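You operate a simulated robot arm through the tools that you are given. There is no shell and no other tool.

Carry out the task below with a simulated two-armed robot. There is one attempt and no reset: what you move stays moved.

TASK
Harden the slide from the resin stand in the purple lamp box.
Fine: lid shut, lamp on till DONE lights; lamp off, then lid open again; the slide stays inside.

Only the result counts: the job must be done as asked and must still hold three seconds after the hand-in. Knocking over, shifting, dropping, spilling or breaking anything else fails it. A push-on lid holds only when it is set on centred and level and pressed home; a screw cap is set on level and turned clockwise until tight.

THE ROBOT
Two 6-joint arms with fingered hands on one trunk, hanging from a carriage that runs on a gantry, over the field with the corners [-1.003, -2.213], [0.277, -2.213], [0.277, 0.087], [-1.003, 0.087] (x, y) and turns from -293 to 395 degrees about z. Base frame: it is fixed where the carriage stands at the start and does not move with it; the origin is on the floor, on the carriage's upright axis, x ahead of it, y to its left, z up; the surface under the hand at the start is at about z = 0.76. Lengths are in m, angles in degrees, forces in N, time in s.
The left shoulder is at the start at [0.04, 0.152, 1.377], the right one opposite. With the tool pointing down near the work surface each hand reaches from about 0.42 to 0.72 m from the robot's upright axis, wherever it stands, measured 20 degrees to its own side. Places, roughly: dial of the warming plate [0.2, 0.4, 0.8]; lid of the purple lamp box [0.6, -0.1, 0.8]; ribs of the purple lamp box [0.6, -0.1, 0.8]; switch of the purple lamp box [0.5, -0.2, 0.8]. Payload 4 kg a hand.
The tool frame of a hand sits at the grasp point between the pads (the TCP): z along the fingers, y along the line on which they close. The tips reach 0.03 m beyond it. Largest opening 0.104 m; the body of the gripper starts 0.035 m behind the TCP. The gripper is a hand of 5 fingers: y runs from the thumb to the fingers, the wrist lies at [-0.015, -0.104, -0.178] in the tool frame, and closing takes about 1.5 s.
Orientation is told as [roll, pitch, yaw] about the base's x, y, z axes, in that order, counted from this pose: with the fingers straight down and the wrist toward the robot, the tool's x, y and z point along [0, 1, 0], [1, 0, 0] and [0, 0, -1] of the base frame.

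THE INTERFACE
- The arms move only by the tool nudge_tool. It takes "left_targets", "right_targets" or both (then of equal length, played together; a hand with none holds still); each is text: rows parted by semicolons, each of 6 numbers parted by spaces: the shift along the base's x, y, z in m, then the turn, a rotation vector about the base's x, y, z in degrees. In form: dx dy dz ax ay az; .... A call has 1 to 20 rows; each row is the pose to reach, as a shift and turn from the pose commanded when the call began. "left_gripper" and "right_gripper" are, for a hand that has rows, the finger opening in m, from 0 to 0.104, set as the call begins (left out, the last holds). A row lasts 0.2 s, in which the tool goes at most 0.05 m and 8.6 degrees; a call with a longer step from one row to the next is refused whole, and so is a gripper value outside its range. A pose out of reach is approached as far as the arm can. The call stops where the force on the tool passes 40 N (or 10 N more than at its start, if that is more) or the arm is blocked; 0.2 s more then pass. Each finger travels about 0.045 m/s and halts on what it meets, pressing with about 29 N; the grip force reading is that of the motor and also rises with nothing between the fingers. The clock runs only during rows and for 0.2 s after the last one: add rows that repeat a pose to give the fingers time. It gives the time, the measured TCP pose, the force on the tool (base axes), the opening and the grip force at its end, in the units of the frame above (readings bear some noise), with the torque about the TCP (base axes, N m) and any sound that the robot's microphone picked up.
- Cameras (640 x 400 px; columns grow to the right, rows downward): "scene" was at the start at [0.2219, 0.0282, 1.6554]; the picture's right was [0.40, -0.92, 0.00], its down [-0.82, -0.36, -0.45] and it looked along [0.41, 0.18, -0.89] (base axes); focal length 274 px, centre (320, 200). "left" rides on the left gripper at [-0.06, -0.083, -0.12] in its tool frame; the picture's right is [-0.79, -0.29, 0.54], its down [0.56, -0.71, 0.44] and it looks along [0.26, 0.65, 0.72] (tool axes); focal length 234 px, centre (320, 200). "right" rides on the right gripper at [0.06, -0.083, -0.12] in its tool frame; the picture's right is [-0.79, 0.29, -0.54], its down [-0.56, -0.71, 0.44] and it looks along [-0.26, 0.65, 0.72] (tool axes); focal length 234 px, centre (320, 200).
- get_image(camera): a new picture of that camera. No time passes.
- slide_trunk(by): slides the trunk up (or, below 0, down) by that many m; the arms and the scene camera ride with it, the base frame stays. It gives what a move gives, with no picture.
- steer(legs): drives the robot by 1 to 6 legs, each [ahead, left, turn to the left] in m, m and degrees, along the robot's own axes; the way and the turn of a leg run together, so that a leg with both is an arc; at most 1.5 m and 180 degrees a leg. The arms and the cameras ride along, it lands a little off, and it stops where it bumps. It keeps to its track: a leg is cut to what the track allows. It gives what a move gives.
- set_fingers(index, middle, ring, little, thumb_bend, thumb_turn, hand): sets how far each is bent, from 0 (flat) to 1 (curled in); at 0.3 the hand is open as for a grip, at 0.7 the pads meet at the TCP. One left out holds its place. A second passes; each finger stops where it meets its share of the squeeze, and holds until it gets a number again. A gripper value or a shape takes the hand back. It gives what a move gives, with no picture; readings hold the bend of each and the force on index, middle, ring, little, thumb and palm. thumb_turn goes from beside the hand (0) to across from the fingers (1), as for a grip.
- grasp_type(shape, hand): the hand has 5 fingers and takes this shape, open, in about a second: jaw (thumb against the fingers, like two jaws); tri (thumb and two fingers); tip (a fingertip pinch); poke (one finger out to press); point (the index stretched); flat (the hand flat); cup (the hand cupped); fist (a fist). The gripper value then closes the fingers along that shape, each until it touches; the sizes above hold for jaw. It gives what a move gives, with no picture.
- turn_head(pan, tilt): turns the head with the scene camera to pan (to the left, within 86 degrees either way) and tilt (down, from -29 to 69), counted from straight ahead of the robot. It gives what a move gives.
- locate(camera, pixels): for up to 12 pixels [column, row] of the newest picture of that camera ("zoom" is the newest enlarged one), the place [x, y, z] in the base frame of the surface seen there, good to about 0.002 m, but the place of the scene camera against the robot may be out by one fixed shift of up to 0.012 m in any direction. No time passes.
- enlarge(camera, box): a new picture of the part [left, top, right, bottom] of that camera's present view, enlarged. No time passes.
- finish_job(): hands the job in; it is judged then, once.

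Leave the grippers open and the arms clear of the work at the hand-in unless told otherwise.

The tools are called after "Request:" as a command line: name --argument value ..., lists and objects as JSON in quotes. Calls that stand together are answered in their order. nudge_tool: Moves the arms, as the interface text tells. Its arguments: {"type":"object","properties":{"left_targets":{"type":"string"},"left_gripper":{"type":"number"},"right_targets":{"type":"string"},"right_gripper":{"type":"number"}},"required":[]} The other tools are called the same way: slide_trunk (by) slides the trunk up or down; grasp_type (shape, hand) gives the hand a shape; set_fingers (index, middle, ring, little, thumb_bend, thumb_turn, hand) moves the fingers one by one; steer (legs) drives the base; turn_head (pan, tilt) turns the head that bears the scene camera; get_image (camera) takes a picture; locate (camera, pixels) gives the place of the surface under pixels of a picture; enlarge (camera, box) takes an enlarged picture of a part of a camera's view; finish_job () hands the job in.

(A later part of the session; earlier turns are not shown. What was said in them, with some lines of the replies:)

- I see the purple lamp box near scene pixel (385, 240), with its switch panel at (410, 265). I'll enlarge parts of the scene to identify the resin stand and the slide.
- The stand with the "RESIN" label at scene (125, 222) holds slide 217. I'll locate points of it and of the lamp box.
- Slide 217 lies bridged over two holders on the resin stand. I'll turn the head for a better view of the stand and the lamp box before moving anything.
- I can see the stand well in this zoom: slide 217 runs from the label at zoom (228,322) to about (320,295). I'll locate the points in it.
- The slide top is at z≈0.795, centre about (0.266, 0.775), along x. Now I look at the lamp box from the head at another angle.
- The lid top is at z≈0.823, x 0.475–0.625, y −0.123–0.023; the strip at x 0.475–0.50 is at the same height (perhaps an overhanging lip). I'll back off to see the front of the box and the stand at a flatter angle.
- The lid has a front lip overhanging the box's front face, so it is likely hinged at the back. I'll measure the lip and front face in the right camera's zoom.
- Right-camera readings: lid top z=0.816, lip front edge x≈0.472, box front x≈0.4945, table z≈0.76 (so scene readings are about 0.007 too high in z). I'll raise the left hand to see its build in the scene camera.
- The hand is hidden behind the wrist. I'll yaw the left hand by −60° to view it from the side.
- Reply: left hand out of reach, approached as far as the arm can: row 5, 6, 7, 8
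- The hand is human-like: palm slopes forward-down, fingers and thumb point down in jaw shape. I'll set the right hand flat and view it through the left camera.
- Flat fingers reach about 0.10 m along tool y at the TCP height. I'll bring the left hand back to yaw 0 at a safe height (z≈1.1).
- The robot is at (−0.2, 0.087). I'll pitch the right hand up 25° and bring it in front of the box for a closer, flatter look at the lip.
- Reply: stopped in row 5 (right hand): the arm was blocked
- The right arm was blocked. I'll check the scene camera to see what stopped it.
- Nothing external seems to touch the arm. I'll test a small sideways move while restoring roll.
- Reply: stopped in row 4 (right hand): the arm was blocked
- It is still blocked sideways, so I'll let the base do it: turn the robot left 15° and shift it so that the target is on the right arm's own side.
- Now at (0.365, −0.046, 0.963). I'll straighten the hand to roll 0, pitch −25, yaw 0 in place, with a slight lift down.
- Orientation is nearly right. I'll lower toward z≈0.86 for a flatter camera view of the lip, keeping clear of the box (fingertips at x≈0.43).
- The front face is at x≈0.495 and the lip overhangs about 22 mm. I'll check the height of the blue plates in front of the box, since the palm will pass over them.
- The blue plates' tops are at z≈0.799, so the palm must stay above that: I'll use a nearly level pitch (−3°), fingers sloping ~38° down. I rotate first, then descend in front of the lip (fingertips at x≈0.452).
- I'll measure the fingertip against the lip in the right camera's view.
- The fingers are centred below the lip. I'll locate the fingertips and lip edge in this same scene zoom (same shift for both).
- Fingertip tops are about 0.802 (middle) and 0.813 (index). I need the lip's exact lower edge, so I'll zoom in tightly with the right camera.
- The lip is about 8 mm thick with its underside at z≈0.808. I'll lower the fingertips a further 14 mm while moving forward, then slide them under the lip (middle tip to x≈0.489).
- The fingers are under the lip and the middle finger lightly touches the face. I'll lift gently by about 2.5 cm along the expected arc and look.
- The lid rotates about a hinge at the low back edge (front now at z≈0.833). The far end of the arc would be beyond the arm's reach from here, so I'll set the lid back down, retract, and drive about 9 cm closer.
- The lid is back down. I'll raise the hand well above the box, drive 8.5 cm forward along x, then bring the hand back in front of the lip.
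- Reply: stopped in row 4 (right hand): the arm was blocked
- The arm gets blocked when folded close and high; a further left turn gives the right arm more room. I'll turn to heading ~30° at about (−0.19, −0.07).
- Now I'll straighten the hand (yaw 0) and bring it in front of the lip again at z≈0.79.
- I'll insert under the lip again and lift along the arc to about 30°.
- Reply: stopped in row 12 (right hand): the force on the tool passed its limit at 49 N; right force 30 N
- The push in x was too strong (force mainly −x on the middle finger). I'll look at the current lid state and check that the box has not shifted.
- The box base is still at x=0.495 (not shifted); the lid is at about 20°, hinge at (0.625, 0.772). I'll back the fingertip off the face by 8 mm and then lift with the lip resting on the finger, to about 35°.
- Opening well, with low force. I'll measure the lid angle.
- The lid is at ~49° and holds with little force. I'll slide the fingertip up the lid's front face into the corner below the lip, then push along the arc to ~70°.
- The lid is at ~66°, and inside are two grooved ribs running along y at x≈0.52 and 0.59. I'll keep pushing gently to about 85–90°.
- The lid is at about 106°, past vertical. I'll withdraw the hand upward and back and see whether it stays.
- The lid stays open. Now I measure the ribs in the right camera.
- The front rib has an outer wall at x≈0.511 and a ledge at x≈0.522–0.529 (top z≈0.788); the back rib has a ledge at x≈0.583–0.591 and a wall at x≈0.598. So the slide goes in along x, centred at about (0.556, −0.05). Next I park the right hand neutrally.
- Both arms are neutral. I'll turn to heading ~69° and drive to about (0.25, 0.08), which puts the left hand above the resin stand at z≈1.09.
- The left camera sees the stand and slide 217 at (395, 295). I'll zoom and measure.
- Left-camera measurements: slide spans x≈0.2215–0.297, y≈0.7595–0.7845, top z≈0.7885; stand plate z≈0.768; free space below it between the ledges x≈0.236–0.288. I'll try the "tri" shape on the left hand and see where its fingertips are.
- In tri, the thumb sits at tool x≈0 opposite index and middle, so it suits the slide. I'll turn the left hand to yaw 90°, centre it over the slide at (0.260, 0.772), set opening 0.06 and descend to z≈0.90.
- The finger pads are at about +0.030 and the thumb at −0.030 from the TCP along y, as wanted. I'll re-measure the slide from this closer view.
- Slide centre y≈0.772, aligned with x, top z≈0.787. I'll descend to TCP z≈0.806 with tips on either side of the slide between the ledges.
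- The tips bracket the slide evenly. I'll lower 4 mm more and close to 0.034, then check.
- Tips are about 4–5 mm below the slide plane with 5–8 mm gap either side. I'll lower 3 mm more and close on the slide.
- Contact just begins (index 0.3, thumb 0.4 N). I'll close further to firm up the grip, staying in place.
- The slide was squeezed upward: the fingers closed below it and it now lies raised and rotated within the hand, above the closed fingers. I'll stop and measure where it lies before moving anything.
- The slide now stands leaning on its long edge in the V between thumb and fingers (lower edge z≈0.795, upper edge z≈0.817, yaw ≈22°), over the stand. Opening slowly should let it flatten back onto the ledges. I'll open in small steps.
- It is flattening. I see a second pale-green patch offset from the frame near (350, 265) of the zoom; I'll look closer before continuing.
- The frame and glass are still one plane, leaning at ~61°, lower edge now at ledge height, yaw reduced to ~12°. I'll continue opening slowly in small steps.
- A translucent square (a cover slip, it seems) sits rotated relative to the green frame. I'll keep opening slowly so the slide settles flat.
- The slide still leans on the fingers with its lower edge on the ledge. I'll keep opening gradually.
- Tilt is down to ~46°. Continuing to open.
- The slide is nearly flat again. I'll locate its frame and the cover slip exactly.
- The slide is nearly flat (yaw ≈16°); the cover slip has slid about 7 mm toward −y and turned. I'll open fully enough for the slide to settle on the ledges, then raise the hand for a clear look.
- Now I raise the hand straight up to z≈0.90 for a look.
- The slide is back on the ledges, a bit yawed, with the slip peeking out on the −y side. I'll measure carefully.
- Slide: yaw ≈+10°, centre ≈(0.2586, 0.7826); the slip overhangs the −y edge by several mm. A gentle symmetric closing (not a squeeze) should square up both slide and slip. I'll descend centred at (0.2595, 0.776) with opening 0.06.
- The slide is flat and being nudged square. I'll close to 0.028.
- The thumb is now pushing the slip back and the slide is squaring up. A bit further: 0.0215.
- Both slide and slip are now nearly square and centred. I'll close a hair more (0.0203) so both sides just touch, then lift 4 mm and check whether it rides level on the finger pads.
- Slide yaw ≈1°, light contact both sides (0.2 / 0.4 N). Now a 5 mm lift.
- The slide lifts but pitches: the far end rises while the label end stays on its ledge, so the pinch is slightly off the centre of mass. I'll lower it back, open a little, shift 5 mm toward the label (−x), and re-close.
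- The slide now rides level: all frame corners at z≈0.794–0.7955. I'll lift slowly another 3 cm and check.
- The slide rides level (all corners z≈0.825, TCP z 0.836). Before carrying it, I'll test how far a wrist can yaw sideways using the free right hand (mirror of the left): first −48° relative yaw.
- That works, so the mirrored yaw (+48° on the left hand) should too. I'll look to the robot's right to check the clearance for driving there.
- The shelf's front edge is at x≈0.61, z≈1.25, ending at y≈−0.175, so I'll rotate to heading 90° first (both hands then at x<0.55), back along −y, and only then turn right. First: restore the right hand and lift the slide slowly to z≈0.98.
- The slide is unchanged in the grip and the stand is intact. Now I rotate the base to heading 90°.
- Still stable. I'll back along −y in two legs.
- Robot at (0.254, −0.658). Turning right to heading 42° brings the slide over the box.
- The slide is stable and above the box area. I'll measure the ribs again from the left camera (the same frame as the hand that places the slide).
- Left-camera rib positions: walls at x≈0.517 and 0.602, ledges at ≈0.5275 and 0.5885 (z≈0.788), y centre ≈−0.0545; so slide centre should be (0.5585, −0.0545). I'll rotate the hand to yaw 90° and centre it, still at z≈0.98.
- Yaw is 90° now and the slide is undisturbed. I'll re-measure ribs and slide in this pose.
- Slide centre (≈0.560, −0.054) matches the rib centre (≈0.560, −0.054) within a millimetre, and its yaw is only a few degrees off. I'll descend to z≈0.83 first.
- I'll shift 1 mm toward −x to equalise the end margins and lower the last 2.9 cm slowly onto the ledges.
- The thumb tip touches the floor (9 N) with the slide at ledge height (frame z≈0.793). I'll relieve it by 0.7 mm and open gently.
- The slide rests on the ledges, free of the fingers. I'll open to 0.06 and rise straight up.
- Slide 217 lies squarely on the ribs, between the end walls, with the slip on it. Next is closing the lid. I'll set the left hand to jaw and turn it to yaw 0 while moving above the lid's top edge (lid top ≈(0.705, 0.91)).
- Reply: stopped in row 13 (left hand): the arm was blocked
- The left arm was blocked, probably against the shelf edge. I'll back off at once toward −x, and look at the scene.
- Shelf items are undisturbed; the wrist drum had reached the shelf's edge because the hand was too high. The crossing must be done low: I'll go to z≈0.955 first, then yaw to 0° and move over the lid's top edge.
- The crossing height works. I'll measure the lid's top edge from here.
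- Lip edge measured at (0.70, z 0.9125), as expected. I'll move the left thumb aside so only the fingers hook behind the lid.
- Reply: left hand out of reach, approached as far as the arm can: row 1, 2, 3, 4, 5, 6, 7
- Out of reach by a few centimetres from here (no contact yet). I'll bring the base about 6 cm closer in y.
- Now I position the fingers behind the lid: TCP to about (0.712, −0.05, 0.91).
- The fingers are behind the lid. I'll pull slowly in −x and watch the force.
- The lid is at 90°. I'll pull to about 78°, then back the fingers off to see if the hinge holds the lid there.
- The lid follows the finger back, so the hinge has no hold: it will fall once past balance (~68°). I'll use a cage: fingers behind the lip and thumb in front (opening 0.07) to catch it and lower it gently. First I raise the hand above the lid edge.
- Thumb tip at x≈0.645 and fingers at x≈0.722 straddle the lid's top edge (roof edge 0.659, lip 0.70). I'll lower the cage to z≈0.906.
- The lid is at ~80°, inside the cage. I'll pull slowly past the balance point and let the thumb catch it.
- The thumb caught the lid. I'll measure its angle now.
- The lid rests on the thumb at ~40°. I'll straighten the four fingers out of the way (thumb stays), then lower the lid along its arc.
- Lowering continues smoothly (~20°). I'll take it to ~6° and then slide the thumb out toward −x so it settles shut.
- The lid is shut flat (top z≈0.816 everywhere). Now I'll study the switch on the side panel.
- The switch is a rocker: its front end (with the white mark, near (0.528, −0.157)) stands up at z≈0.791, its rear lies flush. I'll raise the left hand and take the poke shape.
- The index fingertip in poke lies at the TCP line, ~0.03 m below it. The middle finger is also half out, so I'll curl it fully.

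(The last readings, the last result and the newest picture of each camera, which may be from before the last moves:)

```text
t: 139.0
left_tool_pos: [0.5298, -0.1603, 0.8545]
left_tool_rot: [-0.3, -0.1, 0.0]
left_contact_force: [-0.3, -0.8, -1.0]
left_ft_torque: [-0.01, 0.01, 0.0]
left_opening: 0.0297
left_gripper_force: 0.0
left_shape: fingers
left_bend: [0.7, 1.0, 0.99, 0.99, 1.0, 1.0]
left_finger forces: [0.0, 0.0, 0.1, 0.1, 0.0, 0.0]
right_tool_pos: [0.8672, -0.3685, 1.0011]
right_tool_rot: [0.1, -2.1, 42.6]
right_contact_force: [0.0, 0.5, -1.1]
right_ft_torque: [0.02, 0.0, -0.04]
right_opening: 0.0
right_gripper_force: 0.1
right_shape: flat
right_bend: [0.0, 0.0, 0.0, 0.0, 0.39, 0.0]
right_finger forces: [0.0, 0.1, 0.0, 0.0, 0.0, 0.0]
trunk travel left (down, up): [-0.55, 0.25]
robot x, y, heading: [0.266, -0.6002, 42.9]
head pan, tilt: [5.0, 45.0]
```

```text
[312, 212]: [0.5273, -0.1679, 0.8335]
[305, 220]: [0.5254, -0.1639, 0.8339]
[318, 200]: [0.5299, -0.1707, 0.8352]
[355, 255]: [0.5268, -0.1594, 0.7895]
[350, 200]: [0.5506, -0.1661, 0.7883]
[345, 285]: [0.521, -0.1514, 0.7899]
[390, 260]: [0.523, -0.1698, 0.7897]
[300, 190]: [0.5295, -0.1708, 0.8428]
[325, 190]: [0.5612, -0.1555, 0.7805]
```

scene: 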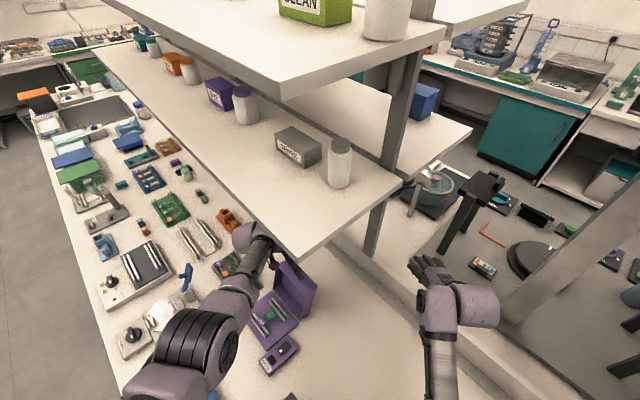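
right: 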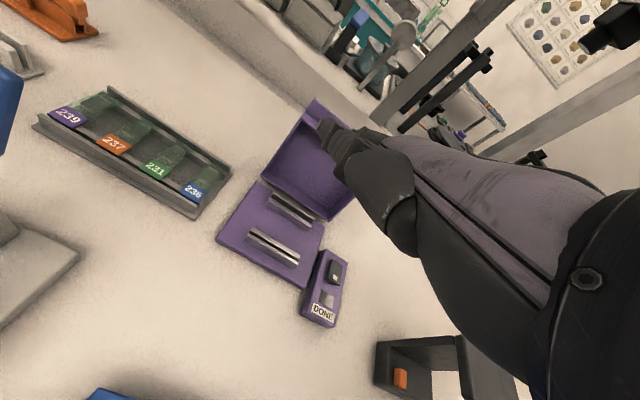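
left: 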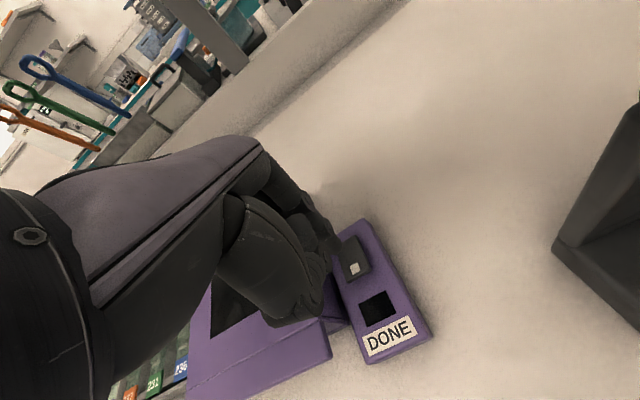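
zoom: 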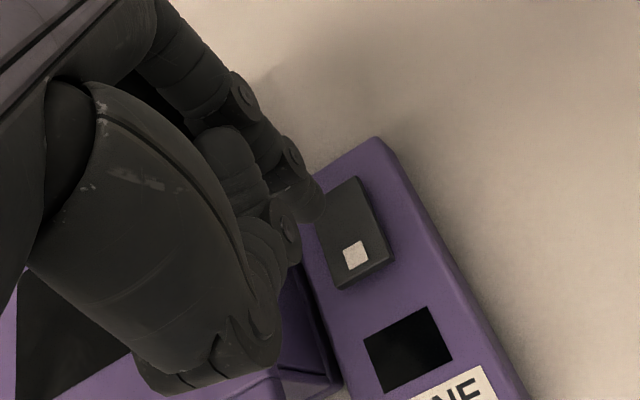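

The fingertip is centred above the raised, marked end (0.527, −0.160). I'll press down slowly.

Request:
nudge_tool --left_targets "-0.002 0.001 -0.015 0 0 0; -0.002 0.001 -0.03 0 0 0; -0.002 0.001 -0.036 0 0 0; -0.002 0.001 -0.04 0 0 0; -0.002 0.001 -0.043 0 0 0; -0.002 0.001 -0.046 0 0 0; -0.002 0.001 -0.048 0 0 0; -0.002 0.001 -0.048 0 0 0"

Request:
enlarge --camera "left" --box '[260, 160, 420, 330]'

```text
t: 140.7
left_tool_pos: [0.5305, -0.1556, 0.8119]
left_tool_rot: [0.2, -0.9, 0.1]
left_contact_force: [0.2, -2.3, 19.4]
left_ft_torque: [-0.23, 0.19, 0.0]
left_opening: 0.0249
left_gripper_force: 9.3
left_shape: fingers
left_bend: [0.7, 1.0, 0.99, 0.99, 1.0, 1.0]
left_finger forces: [19.4, 0.0, 0.0, 0.1, 0.0, 0.0]
right_tool_pos: [0.8655, -0.3684, 1.0016]
right_tool_rot: [0.2, -2.1, 42.6]
right_contact_force: [0.8, -0.1, -0.1]
right_ft_torque: [-0.05, 0.0, 0.0]
right_opening: 0.0
right_gripper_force: 0.1
right_shape: flat
right_bend: [0.0, 0.0, 0.0, 0.0, 0.39, 0.0]
right_finger forces: [0.0, 0.1, 0.0, 0.0, 0.0, 0.0]
trunk travel left (down, up): [-0.55, 0.25]
robot x, y, heading: [0.2696, -0.6, 42.7]
head pan, tilt: [5.0, 45.0]
stopped in row 8 (left hand): the force on the tool passed its limit at 40 N (the readings are from after the stop); the commanded pose is now the measured one
```

```text
2.35 times, centred on (340, 245) of left
```

zoom: 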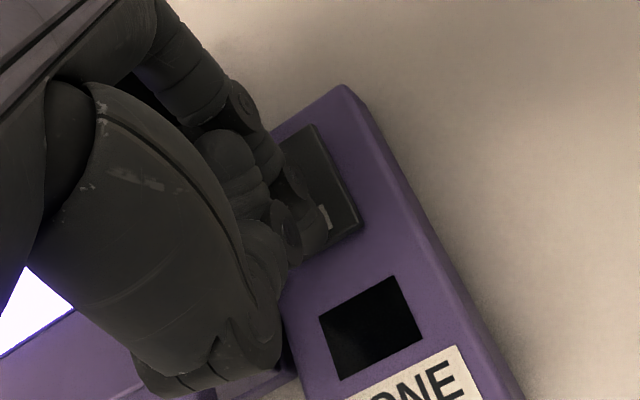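

The rocker clicked over: the window at the lower left of the view now glows. I'll lift the finger off and watch the DONE lamp.

Request:
nudge_tool --left_targets "0 0 0.01 0 0 0; 0 0 0.03 0 0 0; 0 0 0.06 0 0 0; -0.02 0 0.08 0 0 0; -0.04 0 0.08 0 0 0; -0.04 0 0.08 0 0 0"

Request:
get_image --camera "left"

Request:
get_image --camera "scene"

```text
t: 142.1
left_tool_pos: [0.4909, -0.1569, 0.8897]
left_tool_rot: [-0.1, -0.7, 0.0]
left_contact_force: [-1.0, -0.1, -0.5]
left_ft_torque: [-0.03, 0.0, 0.02]
left_opening: 0.0297
left_gripper_force: 0.0
left_shape: fingers
left_bend: [0.7, 1.0, 0.99, 0.99, 1.0, 1.0]
left_finger forces: [0.0, 0.0, 0.0, 0.1, 0.1, 0.0]
right_tool_pos: [0.8671, -0.369, 1.0007]
right_tool_rot: [0.1, -2.1, 42.5]
right_contact_force: [-0.2, 0.3, 0.7]
right_ft_torque: [-0.02, -0.01, -0.02]
right_opening: 0.0001
right_gripper_force: 0.0
right_shape: flat
right_bend: [0.0, 0.0, 0.0, 0.0, 0.39, 0.0]
right_finger forces: [0.0, 0.0, 0.1, 0.0, 0.0, 0.1]
trunk travel left (down, up): [-0.55, 0.25]
robot x, y, heading: [0.27, -0.596, 42.8]
head pan, tilt: [5.0, 45.0]
```

```text
taken
```

left: 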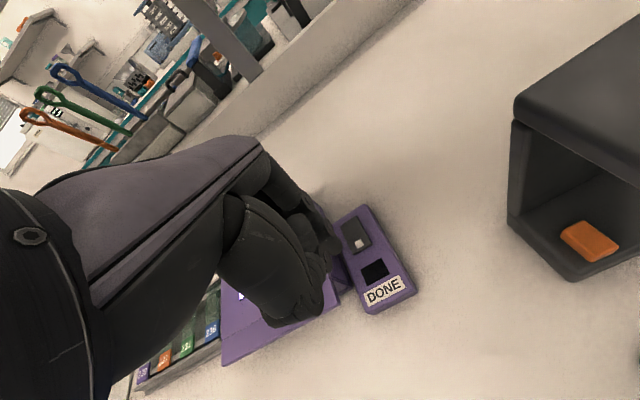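

```text
taken
```

scene: 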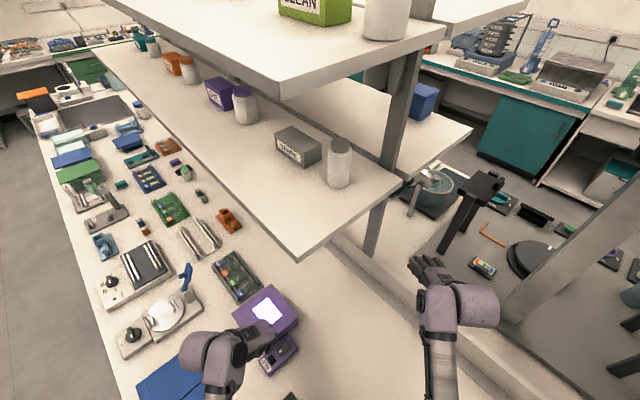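

The lamp is on (window bright); DONE is still dark. I'll wait with held poses and check.

Request:
nudge_tool --left_targets "0 0 0 0 0 0; 0 0 0 0 0 0; 0 0 0 0 0 0; 0 0 0 0 0 0; 0 0 0 0 0 0; 0 0 0 0 0 0; 0 0 0 0 0 0; 0 0 0 0 0 0; 0 0 0 0 0 0; 0 0 0 0 0 0"

Request:
enlarge --camera "left" --box '[300, 190, 440, 320]'

```text
t: 144.3
left_tool_pos: [0.4895, -0.1572, 0.8894]
left_tool_rot: [-0.2, -0.5, 0.0]
left_contact_force: [0.1, -1.1, -0.9]
left_ft_torque: [-0.01, -0.04, 0.01]
left_opening: 0.0296
left_gripper_force: 0.0
left_shape: fingers
left_bend: [0.7, 1.0, 0.99, 0.99, 1.0, 1.0]
left_finger forces: [0.0, 0.0, 0.1, 0.0, 0.0, 0.1]
right_tool_pos: [0.8677, -0.3679, 1.0009]
right_tool_rot: [0.0, -2.1, 42.5]
right_contact_force: [-0.4, -0.6, 0.9]
right_ft_torque: [0.01, -0.02, -0.02]
right_opening: 0.0
right_gripper_force: 0.1
right_shape: flat
right_bend: [0.0, 0.0, 0.0, 0.0, 0.39, 0.0]
right_finger forces: [0.1, 0.1, 0.0, 0.0, 0.0, 0.0]
trunk travel left (down, up): [-0.55, 0.25]
robot x, y, heading: [0.2647, -0.5975, 42.6]
head pan, tilt: [5.0, 45.0]
```

```text
3.08 times, centred on (370, 255) of left
```

zoom: 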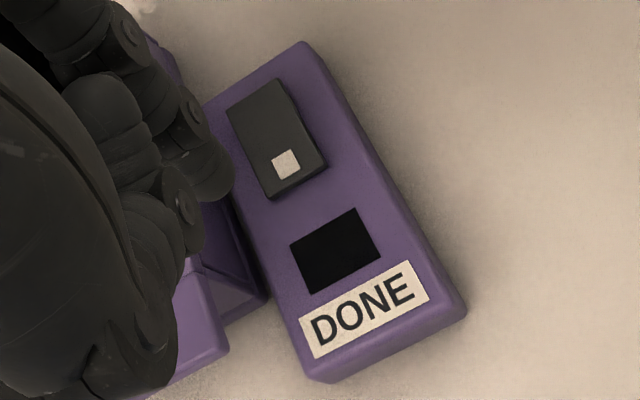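

Request:
locate --camera "zoom" --pixels '[[250, 110], [280, 90], [285, 165], [315, 160], [275, 190], [240, 115], [270, 130]]'

Request:
nudge_tool --left_targets "0 0 0 0 0 0; 0 0 0 0 0 0; 0 0 0 0 0 0; 0 0 0 0 0 0; 0 0 0 0 0 0; 0 0 0 0 0 0; 0 0 0 0 0 0; 0 0 0 0 0 0; 0 0 0 0 0 0; 0 0 0 0 0 0; 0 0 0 0 0 0; 0 0 0 0 0 0; 0 0 0 0 0 0; 0 0 0 0 0 0; 0 0 0 0 0 0; 0 0 0 0 0 0"

Request:
enlarge --camera "left" --box '[300, 190, 440, 320]'

```text
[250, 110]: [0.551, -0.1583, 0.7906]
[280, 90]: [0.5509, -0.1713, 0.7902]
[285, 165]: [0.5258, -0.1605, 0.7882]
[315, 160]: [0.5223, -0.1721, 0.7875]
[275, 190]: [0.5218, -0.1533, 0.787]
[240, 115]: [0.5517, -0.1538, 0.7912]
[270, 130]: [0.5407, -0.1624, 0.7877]
```

```text
t: 147.7
left_tool_pos: [0.4911, -0.1574, 0.8896]
left_tool_rot: [-0.1, -0.6, 0.1]
left_contact_force: [-0.2, -0.3, -0.8]
left_ft_torque: [-0.03, 0.02, 0.03]
left_opening: 0.0298
left_gripper_force: 0.0
left_shape: fingers
left_bend: [0.7, 1.0, 0.99, 0.99, 1.0, 1.0]
left_finger forces: [0.1, 0.0, 0.0, 0.1, 0.0, 0.0]
right_tool_pos: [0.8673, -0.3668, 1.0008]
right_tool_rot: [0.1, -2.1, 42.5]
right_contact_force: [-0.2, 0.1, -0.2]
right_ft_torque: [0.01, -0.01, 0.03]
right_opening: 0.0
right_gripper_force: 0.0
right_shape: flat
right_bend: [0.0, 0.0, 0.0, 0.0, 0.39, 0.0]
right_finger forces: [0.1, 0.0, 0.0, 0.0, 0.0, 0.1]
trunk travel left (down, up): [-0.55, 0.25]
robot x, y, heading: [0.2699, -0.5958, 42.8]
head pan, tilt: [5.0, 45.0]
```

```text
3.08 times, centred on (370, 255) of left
```

zoom: 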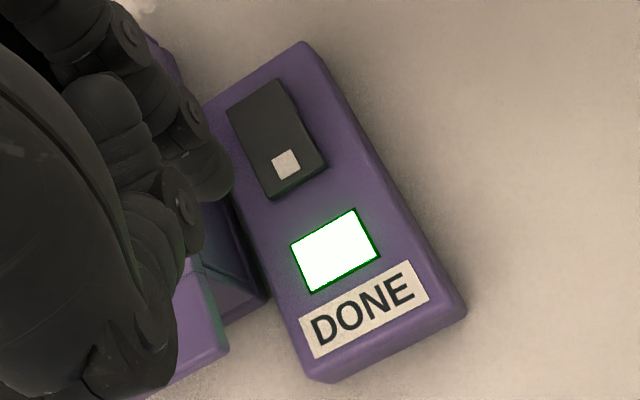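

DONE is lit. I'll switch the lamp off at once by pressing the rear end of the rocker (0.551, −0.16), which is now raised.

Request:
nudge_tool --left_targets "0.03 -0.001 0 0 0 0; 0.06 -0.002 -0.01 0 0 0; 0.063 -0.002 -0.04 0 0 0; 0.063 -0.002 -0.06 0 0 0; 0.063 -0.002 -0.067 0 0 0; 0.063 -0.002 -0.071 0 0 0; 0.063 -0.002 -0.075 0 0 0; 0.063 -0.002 -0.078 0 0 0; 0.063 -0.002 -0.081 0 0 0; 0.063 -0.002 -0.081 0 0 0"

Request:
get_image --camera "scene"

Request:
enlarge --camera "left" --box '[240, 160, 440, 330]'

```text
t: 149.9
left_tool_pos: [0.5594, -0.1553, 0.8129]
left_tool_rot: [0.2, -1.6, 0.3]
left_contact_force: [1.7, -2.6, 17.7]
left_ft_torque: [-0.25, 0.0, 0.02]
left_opening: 0.027
left_gripper_force: 8.4
left_shape: fingers
left_bend: [0.7, 1.0, 0.99, 0.99, 1.0, 1.0]
left_finger forces: [17.7, 0.1, 0.1, 0.1, 0.0, 0.0]
right_tool_pos: [0.869, -0.3692, 1.0008]
right_tool_rot: [0.1, -2.1, 42.4]
right_contact_force: [-0.2, 0.0, -0.4]
right_ft_torque: [0.0, 0.01, -0.02]
right_opening: 0.0001
right_gripper_force: 0.0
right_shape: flat
right_bend: [0.0, 0.0, 0.0, 0.0, 0.39, 0.0]
right_finger forces: [0.0, 0.0, 0.0, 0.0, 0.0, 0.1]
trunk travel left (down, up): [-0.55, 0.25]
robot x, y, heading: [0.2658, -0.5974, 43.1]
head pan, tilt: [5.0, 45.0]
stopped in row 10 (left hand): the force on the tool passed its limit at 42 N (the readings are from after the stop); the commanded pose is now the measured one
```

```text
taken
```

scene: 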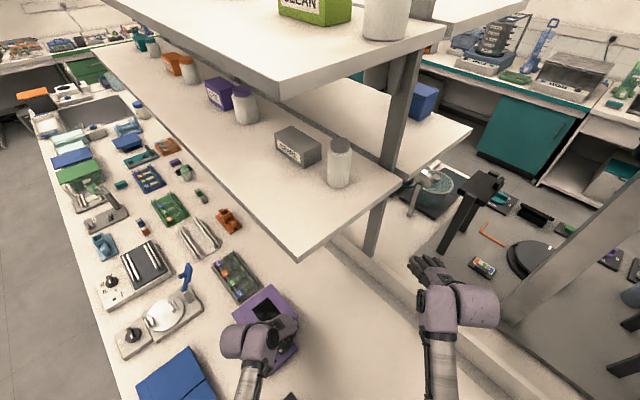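

```text
2.35 times, centred on (340, 245) of left
```

zoom: 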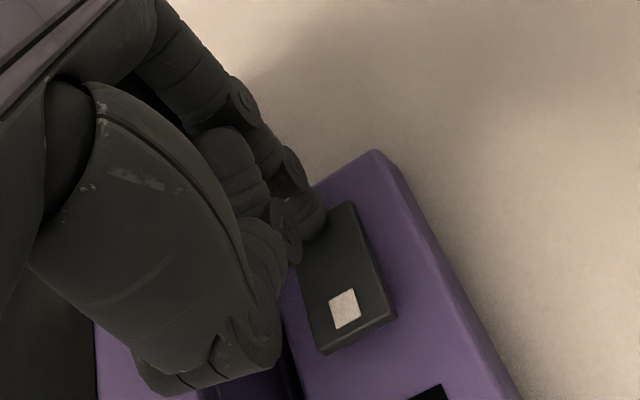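

The window is dark: lamp off. I'll lift the hand away and confirm.

Request:
nudge_tool --left_targets "0 0 0.01 0 0 0; 0 0 0.03 0 0 0; 0 0 0.06 0 0 0; -0.02 0 0.09 0 0 0; -0.04 0 0.11 0 0 0; -0.06 0 0.11 0 0 0; -0.06 0 0.11 0 0 0"

Request:
get_image --camera "left"

Request:
enlarge --camera "scene" --box '[190, 260, 340, 400]'

```text
t: 151.5
left_tool_pos: [0.4956, -0.1587, 0.9204]
left_tool_rot: [0.0, -1.3, 0.2]
left_contact_force: [0.6, 0.1, 0.8]
left_ft_torque: [0.01, -0.02, 0.0]
left_opening: 0.0296
left_gripper_force: 0.1
left_shape: fingers
left_bend: [0.7, 1.0, 0.99, 0.99, 1.0, 1.0]
left_finger forces: [0.0, 0.1, 0.0, 0.0, 0.0, 0.1]
right_tool_pos: [0.8684, -0.3688, 1.0005]
right_tool_rot: [0.0, -2.1, 42.5]
right_contact_force: [0.1, 0.3, 0.4]
right_ft_torque: [0.03, 0.0, 0.0]
right_opening: 0.0
right_gripper_force: 0.0
right_shape: flat
right_bend: [0.0, 0.0, 0.0, 0.0, 0.39, 0.0]
right_finger forces: [0.0, 0.0, 0.0, 0.0, 0.0, 0.0]
trunk travel left (down, up): [-0.55, 0.25]
robot x, y, heading: [0.2651, -0.5968, 42.8]
head pan, tilt: [5.0, 45.0]
```

```text
taken
```

left: 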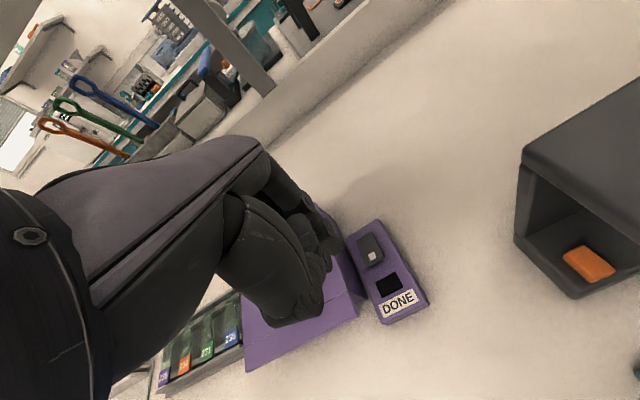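

```text
2.86 times, centred on (265, 330) of scene
```

zoom: 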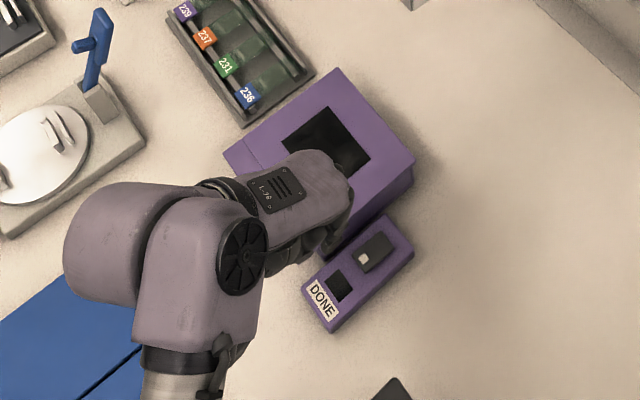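

Lamp off confirmed (window and DONE dark). Now I reopen the lid with the left hand in the flat shape, as before. First the flat shape and a retreat to in front of the box.

Request:
grasp_type --hand "left" --shape "flat"

Request:
nudge_tool --left_targets "-0.03 0.02 0 0 0 0; -0.06 0.04 0 0 -0.5 0; -0.09 0.06 0 0 -1 0; -0.12 0.08 -0.01 0 -1.5 0; -0.15 0.094 -0.03 0 -1.7 0; -0.15 0.094 -0.06 0 -1.7 0; -0.15 0.094 -0.09 0 -1.7 0; -0.15 0.094 -0.12 0 -1.7 0; -0.15 0.094 -0.12 0 -1.7 0"

Request:
get_image --camera "left"

```text
t: 152.4
left_tool_pos: [0.4966, -0.1575, 0.9211]
left_tool_rot: [0.1, -1.2, 0.2]
left_contact_force: [-0.1, -1.1, -0.2]
left_ft_torque: [0.02, 0.03, 0.01]
left_opening: 0.0001
left_gripper_force: 0.1
left_shape: flat
left_bend: [0.0, 0.0, 0.0, 0.0, 0.4, 0.0]
left_finger forces: [0.0, 0.0, 0.1, 0.0, 0.0, 0.1]
right_tool_pos: [0.868, -0.3691, 1.0007]
right_tool_rot: [0.1, -2.1, 42.5]
right_contact_force: [-0.7, 0.8, -0.2]
right_ft_torque: [0.01, 0.0, 0.0]
right_opening: 0.0
right_gripper_force: 0.0
right_shape: flat
right_bend: [0.0, 0.0, 0.0, 0.0, 0.39, 0.0]
right_finger forces: [0.0, 0.0, 0.1, 0.0, 0.0, 0.0]
trunk travel left (down, up): [-0.55, 0.25]
robot x, y, heading: [0.2691, -0.6006, 42.8]
head pan, tilt: [5.0, 45.0]
```

```text
t: 154.4
left_tool_pos: [0.3471, -0.0626, 0.8003]
left_tool_rot: [0.1, -3.0, 0.2]
left_contact_force: [0.6, 0.1, -0.1]
left_ft_torque: [-0.01, -0.01, 0.01]
left_opening: 0.0
left_gripper_force: 0.1
left_shape: flat
left_bend: [0.0, 0.0, 0.0, 0.0, 0.39, 0.0]
left_finger forces: [0.0, 0.0, 0.0, 0.0, 0.1, 0.0]
right_tool_pos: [0.8682, -0.3692, 1.0009]
right_tool_rot: [0.2, -2.1, 42.5]
right_contact_force: [-0.1, 0.1, -0.2]
right_ft_torque: [0.04, -0.03, -0.03]
right_opening: 0.0
right_gripper_force: 0.1
right_shape: flat
right_bend: [0.0, 0.0, 0.0, 0.0, 0.39, 0.0]
right_finger forces: [0.1, 0.1, 0.0, 0.0, 0.0, 0.0]
trunk travel left (down, up): [-0.55, 0.25]
robot x, y, heading: [0.2648, -0.5999, 43.0]
head pan, tilt: [5.0, 45.0]
```

```text
taken
```

left: 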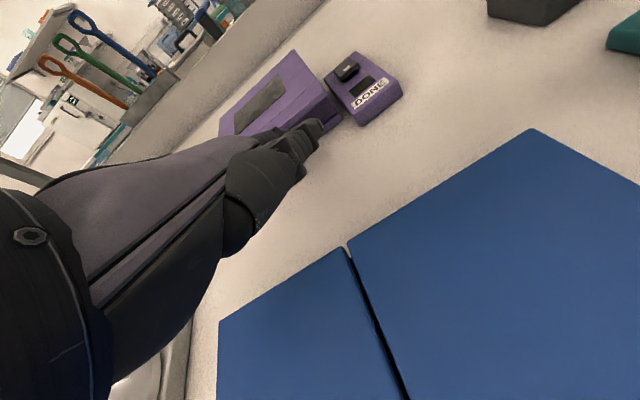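

Request:
enlarge --camera "left" --box '[240, 50, 360, 170]'

Request:
locate --camera "zoom" --pixels '[[455, 165], [465, 175], [475, 185], [480, 195], [485, 205], [470, 205], [490, 220], [440, 150], [400, 130], [430, 240], [420, 225], [445, 235]]'

```text
3.33 times, centred on (300, 110) of left
```

zoom: 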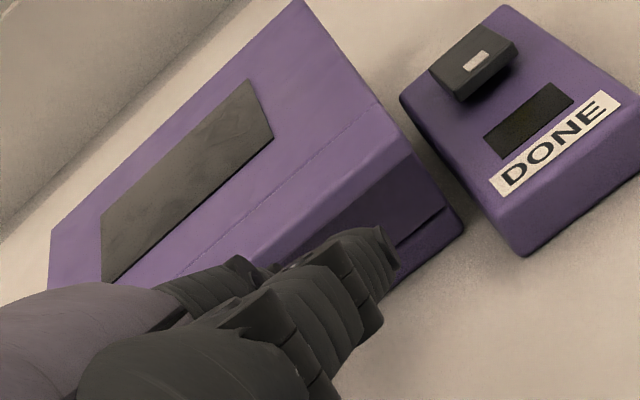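

```text
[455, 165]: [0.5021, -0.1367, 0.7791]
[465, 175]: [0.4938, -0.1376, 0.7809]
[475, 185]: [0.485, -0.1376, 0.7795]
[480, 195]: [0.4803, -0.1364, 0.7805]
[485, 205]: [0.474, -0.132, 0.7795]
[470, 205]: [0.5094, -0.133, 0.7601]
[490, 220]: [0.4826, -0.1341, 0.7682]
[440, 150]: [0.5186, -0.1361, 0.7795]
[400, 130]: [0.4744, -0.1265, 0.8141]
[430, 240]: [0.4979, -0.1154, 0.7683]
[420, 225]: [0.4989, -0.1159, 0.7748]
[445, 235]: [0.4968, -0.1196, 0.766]
```

In the left-hand frame the face is at x≈0.498 and the lip edge at x≈0.4745. I'll insert under the lip and lift along the computed arc to ~40°, keeping the fingertip a few mm off the face.

Request:
nudge_tool --left_targets "0.008 -0.002 -0.015 0 0 0; 0.013 -0.002 -0.031 0 0 0; 0.023 -0.002 -0.031 0 0 0; 0.031 -0.002 -0.031 0 0 0; 0.029 -0.002 -0.023 0 0 0; 0.031 -0.002 -0.011 0 0 0; 0.0344 -0.002 0.0052 0 0 0; 0.039 -0.002 0.0185 0 0 0; 0.0452 -0.002 0.0313 0 0 0; 0.052 -0.002 0.043 0 0 0; 0.0606 -0.002 0.0541 0 0 0; 0.0606 -0.002 0.0541 0 0 0"

Request:
get_image --camera "left"

Request:
enlarge --camera "scene" --box '[190, 260, 340, 400]'

```text
t: 157.0
left_tool_pos: [0.407, -0.0654, 0.8563]
left_tool_rot: [0.0, -3.0, 0.2]
left_contact_force: [0.8, -0.8, -0.3]
left_ft_torque: [0.01, -0.02, 0.02]
left_opening: 0.0001
left_gripper_force: 0.0
left_shape: flat
left_bend: [0.0, 0.0, 0.0, 0.0, 0.39, 0.0]
left_finger forces: [0.0, 0.2, 0.0, 0.0, 0.0, 0.0]
right_tool_pos: [0.8686, -0.3684, 1.0009]
right_tool_rot: [0.1, -2.1, 42.5]
right_contact_force: [0.1, -0.7, 0.0]
right_ft_torque: [-0.01, 0.0, 0.02]
right_opening: 0.0
right_gripper_force: 0.0
right_shape: flat
right_bend: [0.0, 0.0, 0.0, 0.0, 0.39, 0.0]
right_finger forces: [0.1, 0.0, 0.1, 0.1, 0.0, 0.0]
trunk travel left (down, up): [-0.55, 0.25]
robot x, y, heading: [0.2703, -0.5973, 42.9]
head pan, tilt: [5.0, 45.0]
```

```text
taken
```

left: 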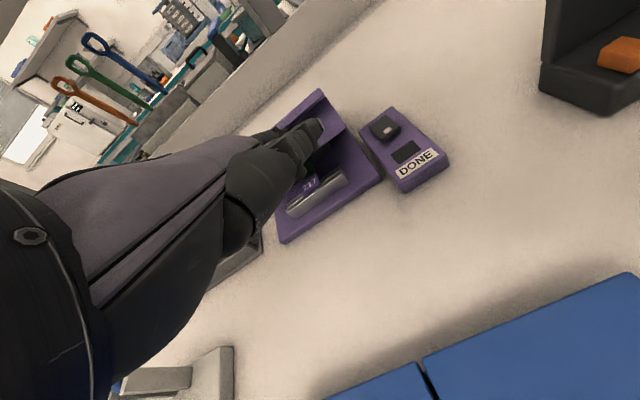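

```text
2.86 times, centred on (265, 330) of scene
```

zoom: 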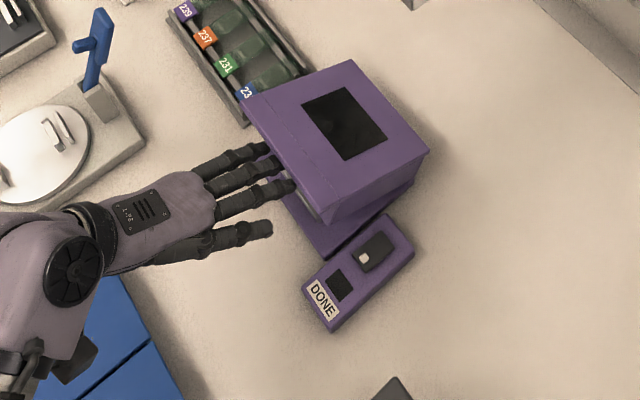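

The lid is lifting cleanly (~30°) with almost no force. Continuing along the arc to ~70°.

Request:
nudge_tool --left_targets "0.01 0 0.009 0 0 0; 0.02 0 0.0175 0 0 0; 0.031 0 0.0245 0 0 0; 0.042 0 0.03 0 0 0; 0.053 0 0.0352 0 0 0; 0.065 0 0.04 0 0 0; 0.077 0 0.043 0 0 0; 0.089 0 0.0456 0 0 0; 0.089 0 0.0456 0 0 0"

Request:
get_image --camera "left"

Request:
enlarge --camera "scene" --box '[190, 260, 340, 400]'

```text
t: 159.0
left_tool_pos: [0.4964, -0.0647, 0.8998]
left_tool_rot: [0.1, -2.8, 0.2]
left_contact_force: [0.4, -0.7, 2.4]
left_ft_torque: [0.02, -0.19, -0.06]
left_opening: 0.0
left_gripper_force: 0.1
left_shape: flat
left_bend: [0.0, 0.0, 0.0, 0.0, 0.39, 0.0]
left_finger forces: [0.0, 1.7, 0.0, 0.1, 0.1, 0.0]
right_tool_pos: [0.8666, -0.37, 1.001]
right_tool_rot: [0.1, -2.1, 42.5]
right_contact_force: [0.1, -0.8, -0.4]
right_ft_torque: [0.0, 0.0, 0.02]
right_opening: 0.0
right_gripper_force: 0.1
right_shape: flat
right_bend: [0.0, 0.0, 0.0, 0.0, 0.39, 0.0]
right_finger forces: [0.0, 0.1, 0.0, 0.0, 0.0, 0.0]
trunk travel left (down, up): [-0.55, 0.25]
robot x, y, heading: [0.2671, -0.5978, 43.0]
head pan, tilt: [5.0, 45.0]
```

```text
taken
```

left: 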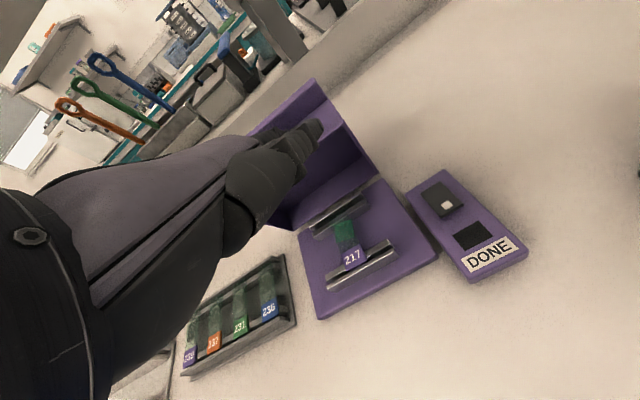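

```text
2.86 times, centred on (265, 330) of scene
```

zoom: 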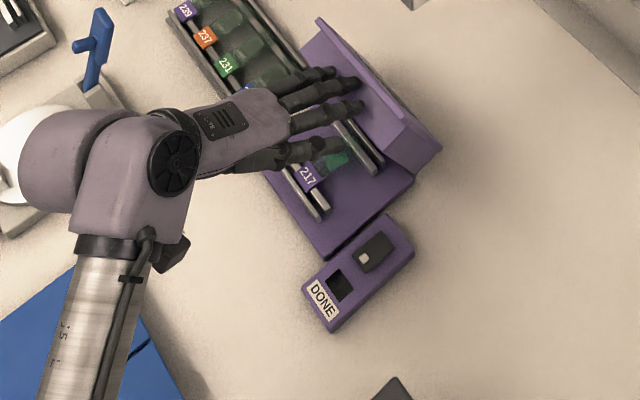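

The lid is at ~75° and the slide lies in place. I'll push on to ~106°.

Request:
nudge_tool --left_targets "0.012 0 0.002 0 0 0; 0.025 0 0.003 0 0 0; 0.037 0 0.002 0 0 0; 0.049 0 0.0005 0 0 0; 0.061 0 -0.003 0 0 0; 0.073 0 -0.007 0 0 0; 0.082 0 -0.011 0 0 0; 0.082 0 -0.011 0 0 0"

Request:
get_image --camera "left"

Request:
locate --camera "left" --pixels '[[330, 100], [350, 150], [360, 180], [380, 210], [320, 180], [370, 150]]'

```text
t: 160.8
left_tool_pos: [0.5774, -0.0649, 0.8897]
left_tool_rot: [0.0, -3.0, 0.2]
left_contact_force: [-2.7, -1.3, 3.3]
left_ft_torque: [0.04, -0.37, -0.07]
left_opening: 0.0
left_gripper_force: 0.1
left_shape: flat
left_bend: [0.0, 0.0, 0.0, 0.0, 0.39, 0.0]
left_finger forces: [0.1, 4.4, 0.2, 0.1, 0.1, 0.0]
right_tool_pos: [0.8669, -0.3696, 1.0008]
right_tool_rot: [0.0, -2.0, 42.6]
right_contact_force: [-0.4, -0.9, -0.2]
right_ft_torque: [-0.02, 0.01, 0.01]
right_opening: 0.0
right_gripper_force: 0.1
right_shape: flat
right_bend: [0.0, 0.0, 0.0, 0.0, 0.39, 0.0]
right_finger forces: [0.1, 0.1, 0.1, 0.1, 0.0, 0.0]
trunk travel left (down, up): [-0.55, 0.25]
robot x, y, heading: [0.2681, -0.6005, 42.8]
head pan, tilt: [5.0, 45.0]
```

```text
taken
```

left: 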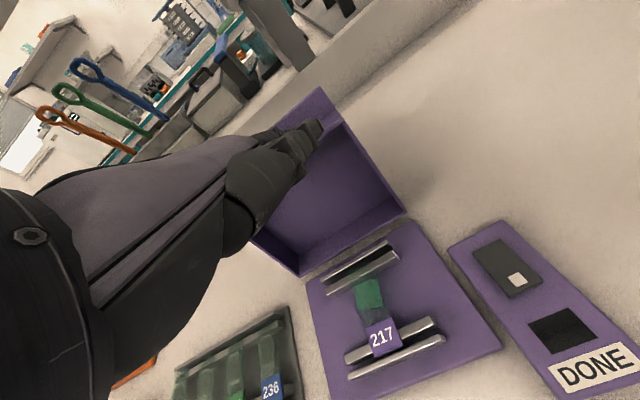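

```text
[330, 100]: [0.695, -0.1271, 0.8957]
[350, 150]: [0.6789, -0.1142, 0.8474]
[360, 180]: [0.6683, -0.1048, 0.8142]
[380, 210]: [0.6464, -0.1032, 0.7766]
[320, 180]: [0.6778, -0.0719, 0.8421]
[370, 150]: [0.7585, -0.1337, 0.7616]
```

The lid is fully back (~107°). I'll withdraw up and back and check that it stays.

Request:
nudge_tool --left_targets "-0.006 0 0.01 0 0 0; -0.02 0 0.03 0 0 0; -0.04 0 0.045 0 0 0; -0.07 0 0.06 0 0 0; -0.1 0 0.07 0 0 0; -0.14 0 0.07 0 0 0; -0.18 0 0.07 0 0 0; -0.18 0 0.07 0 0 0"

Request:
get_image --camera "left"

Request:
get_image --camera "scene"

Request:
enlarge --camera "scene" --box '[190, 260, 340, 400]'

```text
t: 162.6
left_tool_pos: [0.3985, -0.0644, 0.9609]
left_tool_rot: [-0.1, -3.0, 0.1]
left_contact_force: [-0.5, 0.4, -0.7]
left_ft_torque: [0.01, 0.0, 0.03]
left_opening: 0.0001
left_gripper_force: 0.2
left_shape: flat
left_bend: [0.0, 0.0, 0.0, 0.0, 0.39, 0.0]
left_finger forces: [0.1, 0.1, 0.0, 0.1, 0.0, 0.0]
right_tool_pos: [0.869, -0.3688, 1.0017]
right_tool_rot: [0.1, -2.2, 42.5]
right_contact_force: [0.4, -0.4, 0.7]
right_ft_torque: [0.01, -0.05, -0.01]
right_opening: 0.0003
right_gripper_force: 0.0
right_shape: flat
right_bend: [0.0, 0.0, 0.0, 0.0, 0.39, 0.0]
right_finger forces: [0.1, 0.0, 0.0, 0.1, 0.1, 0.1]
trunk travel left (down, up): [-0.55, 0.25]
robot x, y, heading: [0.2703, -0.5961, 42.6]
head pan, tilt: [5.0, 45.0]
```

```text
taken
```

left: 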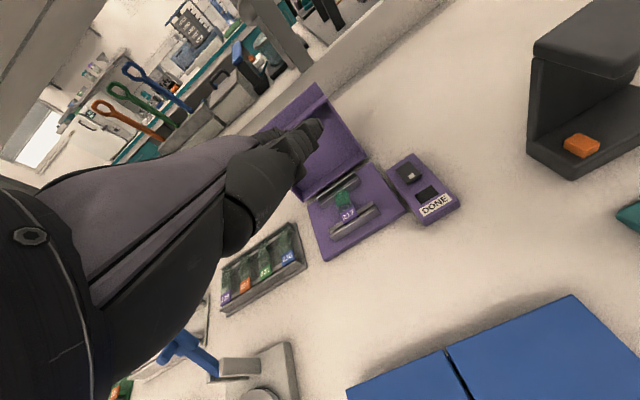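

```text
taken
```

scene: 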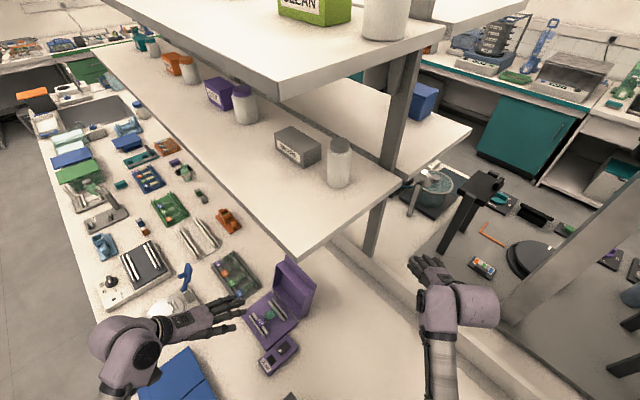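

```text
2.86 times, centred on (265, 330) of scene
```

zoom: 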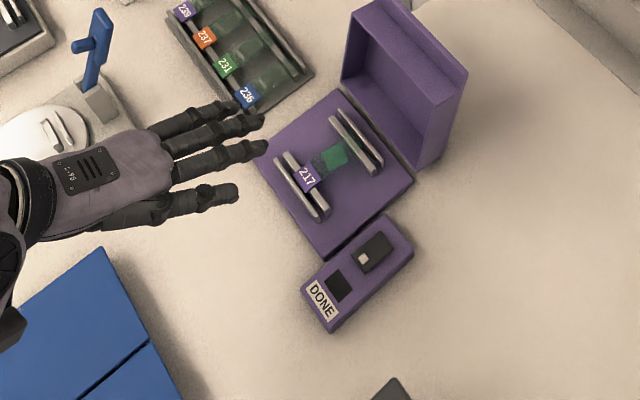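

The lid stays open, the slide is inside, the lamp is off. I'll move the left hand up and away, open both hands to jaw, and take a closer look at the slide.

Request:
enlarge --camera "left" --box '[290, 140, 470, 270]'

Request:
nudge_tool --left_targets "-0.02 0 0.03 0 0 0; -0.04 0 0.06 0 0 0; -0.06 0 0.08 0 0 0; -0.07 0 0.08 0 0 0; -0.07 0 0.08 0 0 0"

Request:
grasp_type --hand "left" --shape "jaw"

Request:
grasp_type --hand "right" --shape "jaw"

```text
3.08 times, centred on (380, 205) of left
```

zoom: 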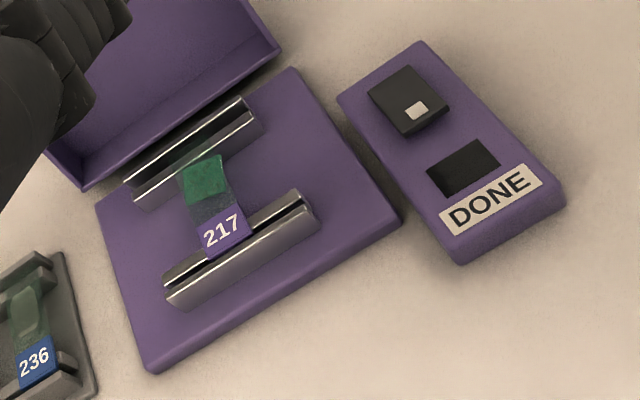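

```text
t: 163.8
left_tool_pos: [0.3279, -0.0644, 1.0423]
left_tool_rot: [-0.2, -2.9, 0.2]
left_contact_force: [-0.3, -0.2, 0.6]
left_ft_torque: [0.02, 0.02, -0.01]
left_opening: 0.0
left_gripper_force: 0.0
left_shape: flat
left_bend: [0.0, 0.0, 0.0, 0.0, 0.39, 0.0]
left_finger forces: [0.0, 0.0, 0.0, 0.0, 0.1, 0.0]
right_tool_pos: [0.8665, -0.3686, 1.0011]
right_tool_rot: [0.1, -2.2, 42.4]
right_contact_force: [0.2, -0.5, 0.5]
right_ft_torque: [0.03, -0.01, -0.02]
right_opening: 0.0
right_gripper_force: 0.0
right_shape: flat
right_bend: [0.0, 0.0, 0.0, 0.0, 0.39, 0.0]
right_finger forces: [0.1, 0.0, 0.0, 0.0, 0.0, 0.1]
trunk travel left (down, up): [-0.55, 0.25]
robot x, y, heading: [0.2666, -0.6, 42.7]
head pan, tilt: [5.0, 45.0]
```

```text
t: 164.7
left_tool_pos: [0.3277, -0.063, 1.0417]
left_tool_rot: [0.0, -3.0, 0.2]
left_contact_force: [0.0, -0.2, -0.3]
left_ft_torque: [-0.04, 0.0, 0.01]
left_opening: 0.1039
left_gripper_force: 0.1
left_shape: jaw
left_bend: [0.3, 0.3, 0.3, 0.3, 0.3, 0.97]
left_finger forces: [0.0, 0.0, 0.1, 0.0, 0.1, 0.0]
right_tool_pos: [0.8676, -0.3698, 1.0004]
right_tool_rot: [0.0, -2.1, 42.5]
right_contact_force: [0.6, -0.4, 0.4]
right_ft_torque: [0.0, 0.02, 0.01]
right_opening: 0.0001
right_gripper_force: 0.1
right_shape: flat
right_bend: [0.0, 0.0, 0.0, 0.0, 0.39, 0.0]
right_finger forces: [0.1, 0.0, 0.2, 0.0, 0.0, 0.1]
trunk travel left (down, up): [-0.55, 0.25]
robot x, y, heading: [0.2678, -0.5949, 42.9]
head pan, tilt: [5.0, 45.0]
```

```text
t: 165.6
left_tool_pos: [0.3279, -0.0645, 1.041]
left_tool_rot: [0.0, -2.9, 0.2]
left_contact_force: [0.0, -0.5, 0.5]
left_ft_torque: [0.0, -0.02, 0.03]
left_opening: 0.1039
left_gripper_force: 0.0
left_shape: jaw
left_bend: [0.3, 0.3, 0.3, 0.3, 0.3, 0.97]
left_finger forces: [0.0, 0.0, 0.1, 0.1, 0.0, 0.0]
right_tool_pos: [0.8681, -0.3681, 1.0012]
right_tool_rot: [0.1, -2.1, 42.5]
right_contact_force: [0.2, -0.4, -0.5]
right_ft_torque: [0.0, -0.02, -0.01]
right_opening: 0.1037
right_gripper_force: 0.2
right_shape: jaw
right_bend: [0.3, 0.3, 0.3, 0.3, 0.3, 0.97]
right_finger forces: [0.0, 0.1, 0.0, 0.0, 0.0, 0.1]
trunk travel left (down, up): [-0.55, 0.25]
robot x, y, heading: [0.2652, -0.6007, 42.7]
head pan, tilt: [5.0, 45.0]
```

The slide shows a solid green (hardened) patch. One last look at the whole scene before the hand-in.

Request:
turn_head --pan 10 --tilt 55

Request:
get_image --camera "scene"

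Request:
enlarge --camera "scene" --box '[180, 160, 360, 320]'

```text
t: 166.3
left_tool_pos: [0.3283, -0.0647, 1.041]
left_tool_rot: [0.0, -2.9, 0.3]
left_contact_force: [0.7, -0.4, -0.3]
left_ft_torque: [0.0, 0.01, -0.02]
left_opening: 0.1039
left_gripper_force: 0.1
left_shape: jaw
left_bend: [0.3, 0.3, 0.3, 0.3, 0.3, 0.97]
left_finger forces: [0.0, 0.0, 0.0, 0.0, 0.0, 0.0]
right_tool_pos: [0.8673, -0.3693, 1.0008]
right_tool_rot: [0.1, -2.1, 42.5]
right_contact_force: [-0.9, -0.2, 0.2]
right_ft_torque: [0.02, -0.02, -0.02]
right_opening: 0.1036
right_gripper_force: 0.1
right_shape: jaw
right_bend: [0.3, 0.3, 0.3, 0.3, 0.3, 0.97]
right_finger forces: [0.0, 0.1, 0.0, 0.0, 0.1, 0.0]
trunk travel left (down, up): [-0.55, 0.25]
robot x, y, heading: [0.2667, -0.6019, 42.9]
head pan, tilt: [10.0, 55.0]
```

```text
taken
```

scene: 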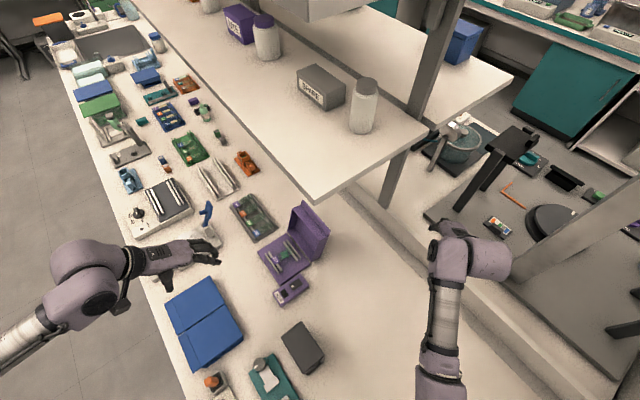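

```text
2.50 times, centred on (270, 240) of scene
```

zoom: 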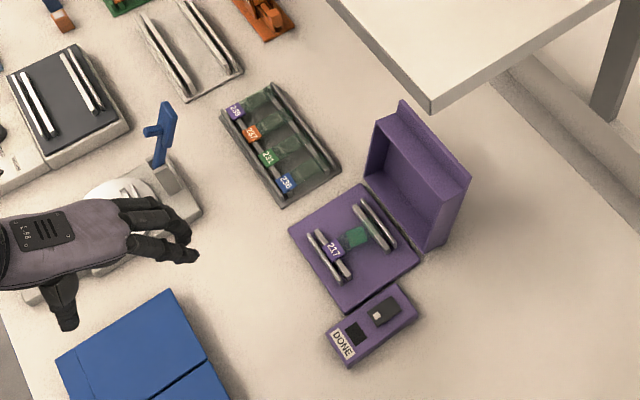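

Everything is in place: lid open, lamp off, slide 217 on the ribs inside the box, other objects undisturbed, both hands open and clear. I'm handing the job in.

Request:
finish_job

```text
The job is handed in.
```

Slide 217 has been through the lamp cycle and is handed in. I don't have the verdict yet.

- **Cycle:** I shut the lid and ran the lamp until DONE lit. I then switched the lamp off and reopened the lid.
- **End state:** The slide lies on the ribs inside the box, and its patch now shows solid green. The lid stays open, and both hands are open and clear.

These points could count against the result:

- **First grip failed:** My first grip squeezed the slide up out of its holders on the resin stand. It stood on edge in the hand for several seconds. I let it down flat and picked it up again level.
- **Patch on the slide moved:** A translucent patch on the slide, which I took for a cover slip on wet resin, slid about 7 mm and turned. I nudged it back nearly square over the green frame before hardening; it sat about 2 mm off.
- **Shelf contact:** The left arm was stopped once, most likely by the wrist touching the shelf's front edge. The shelf items looked undisturbed afterwards.
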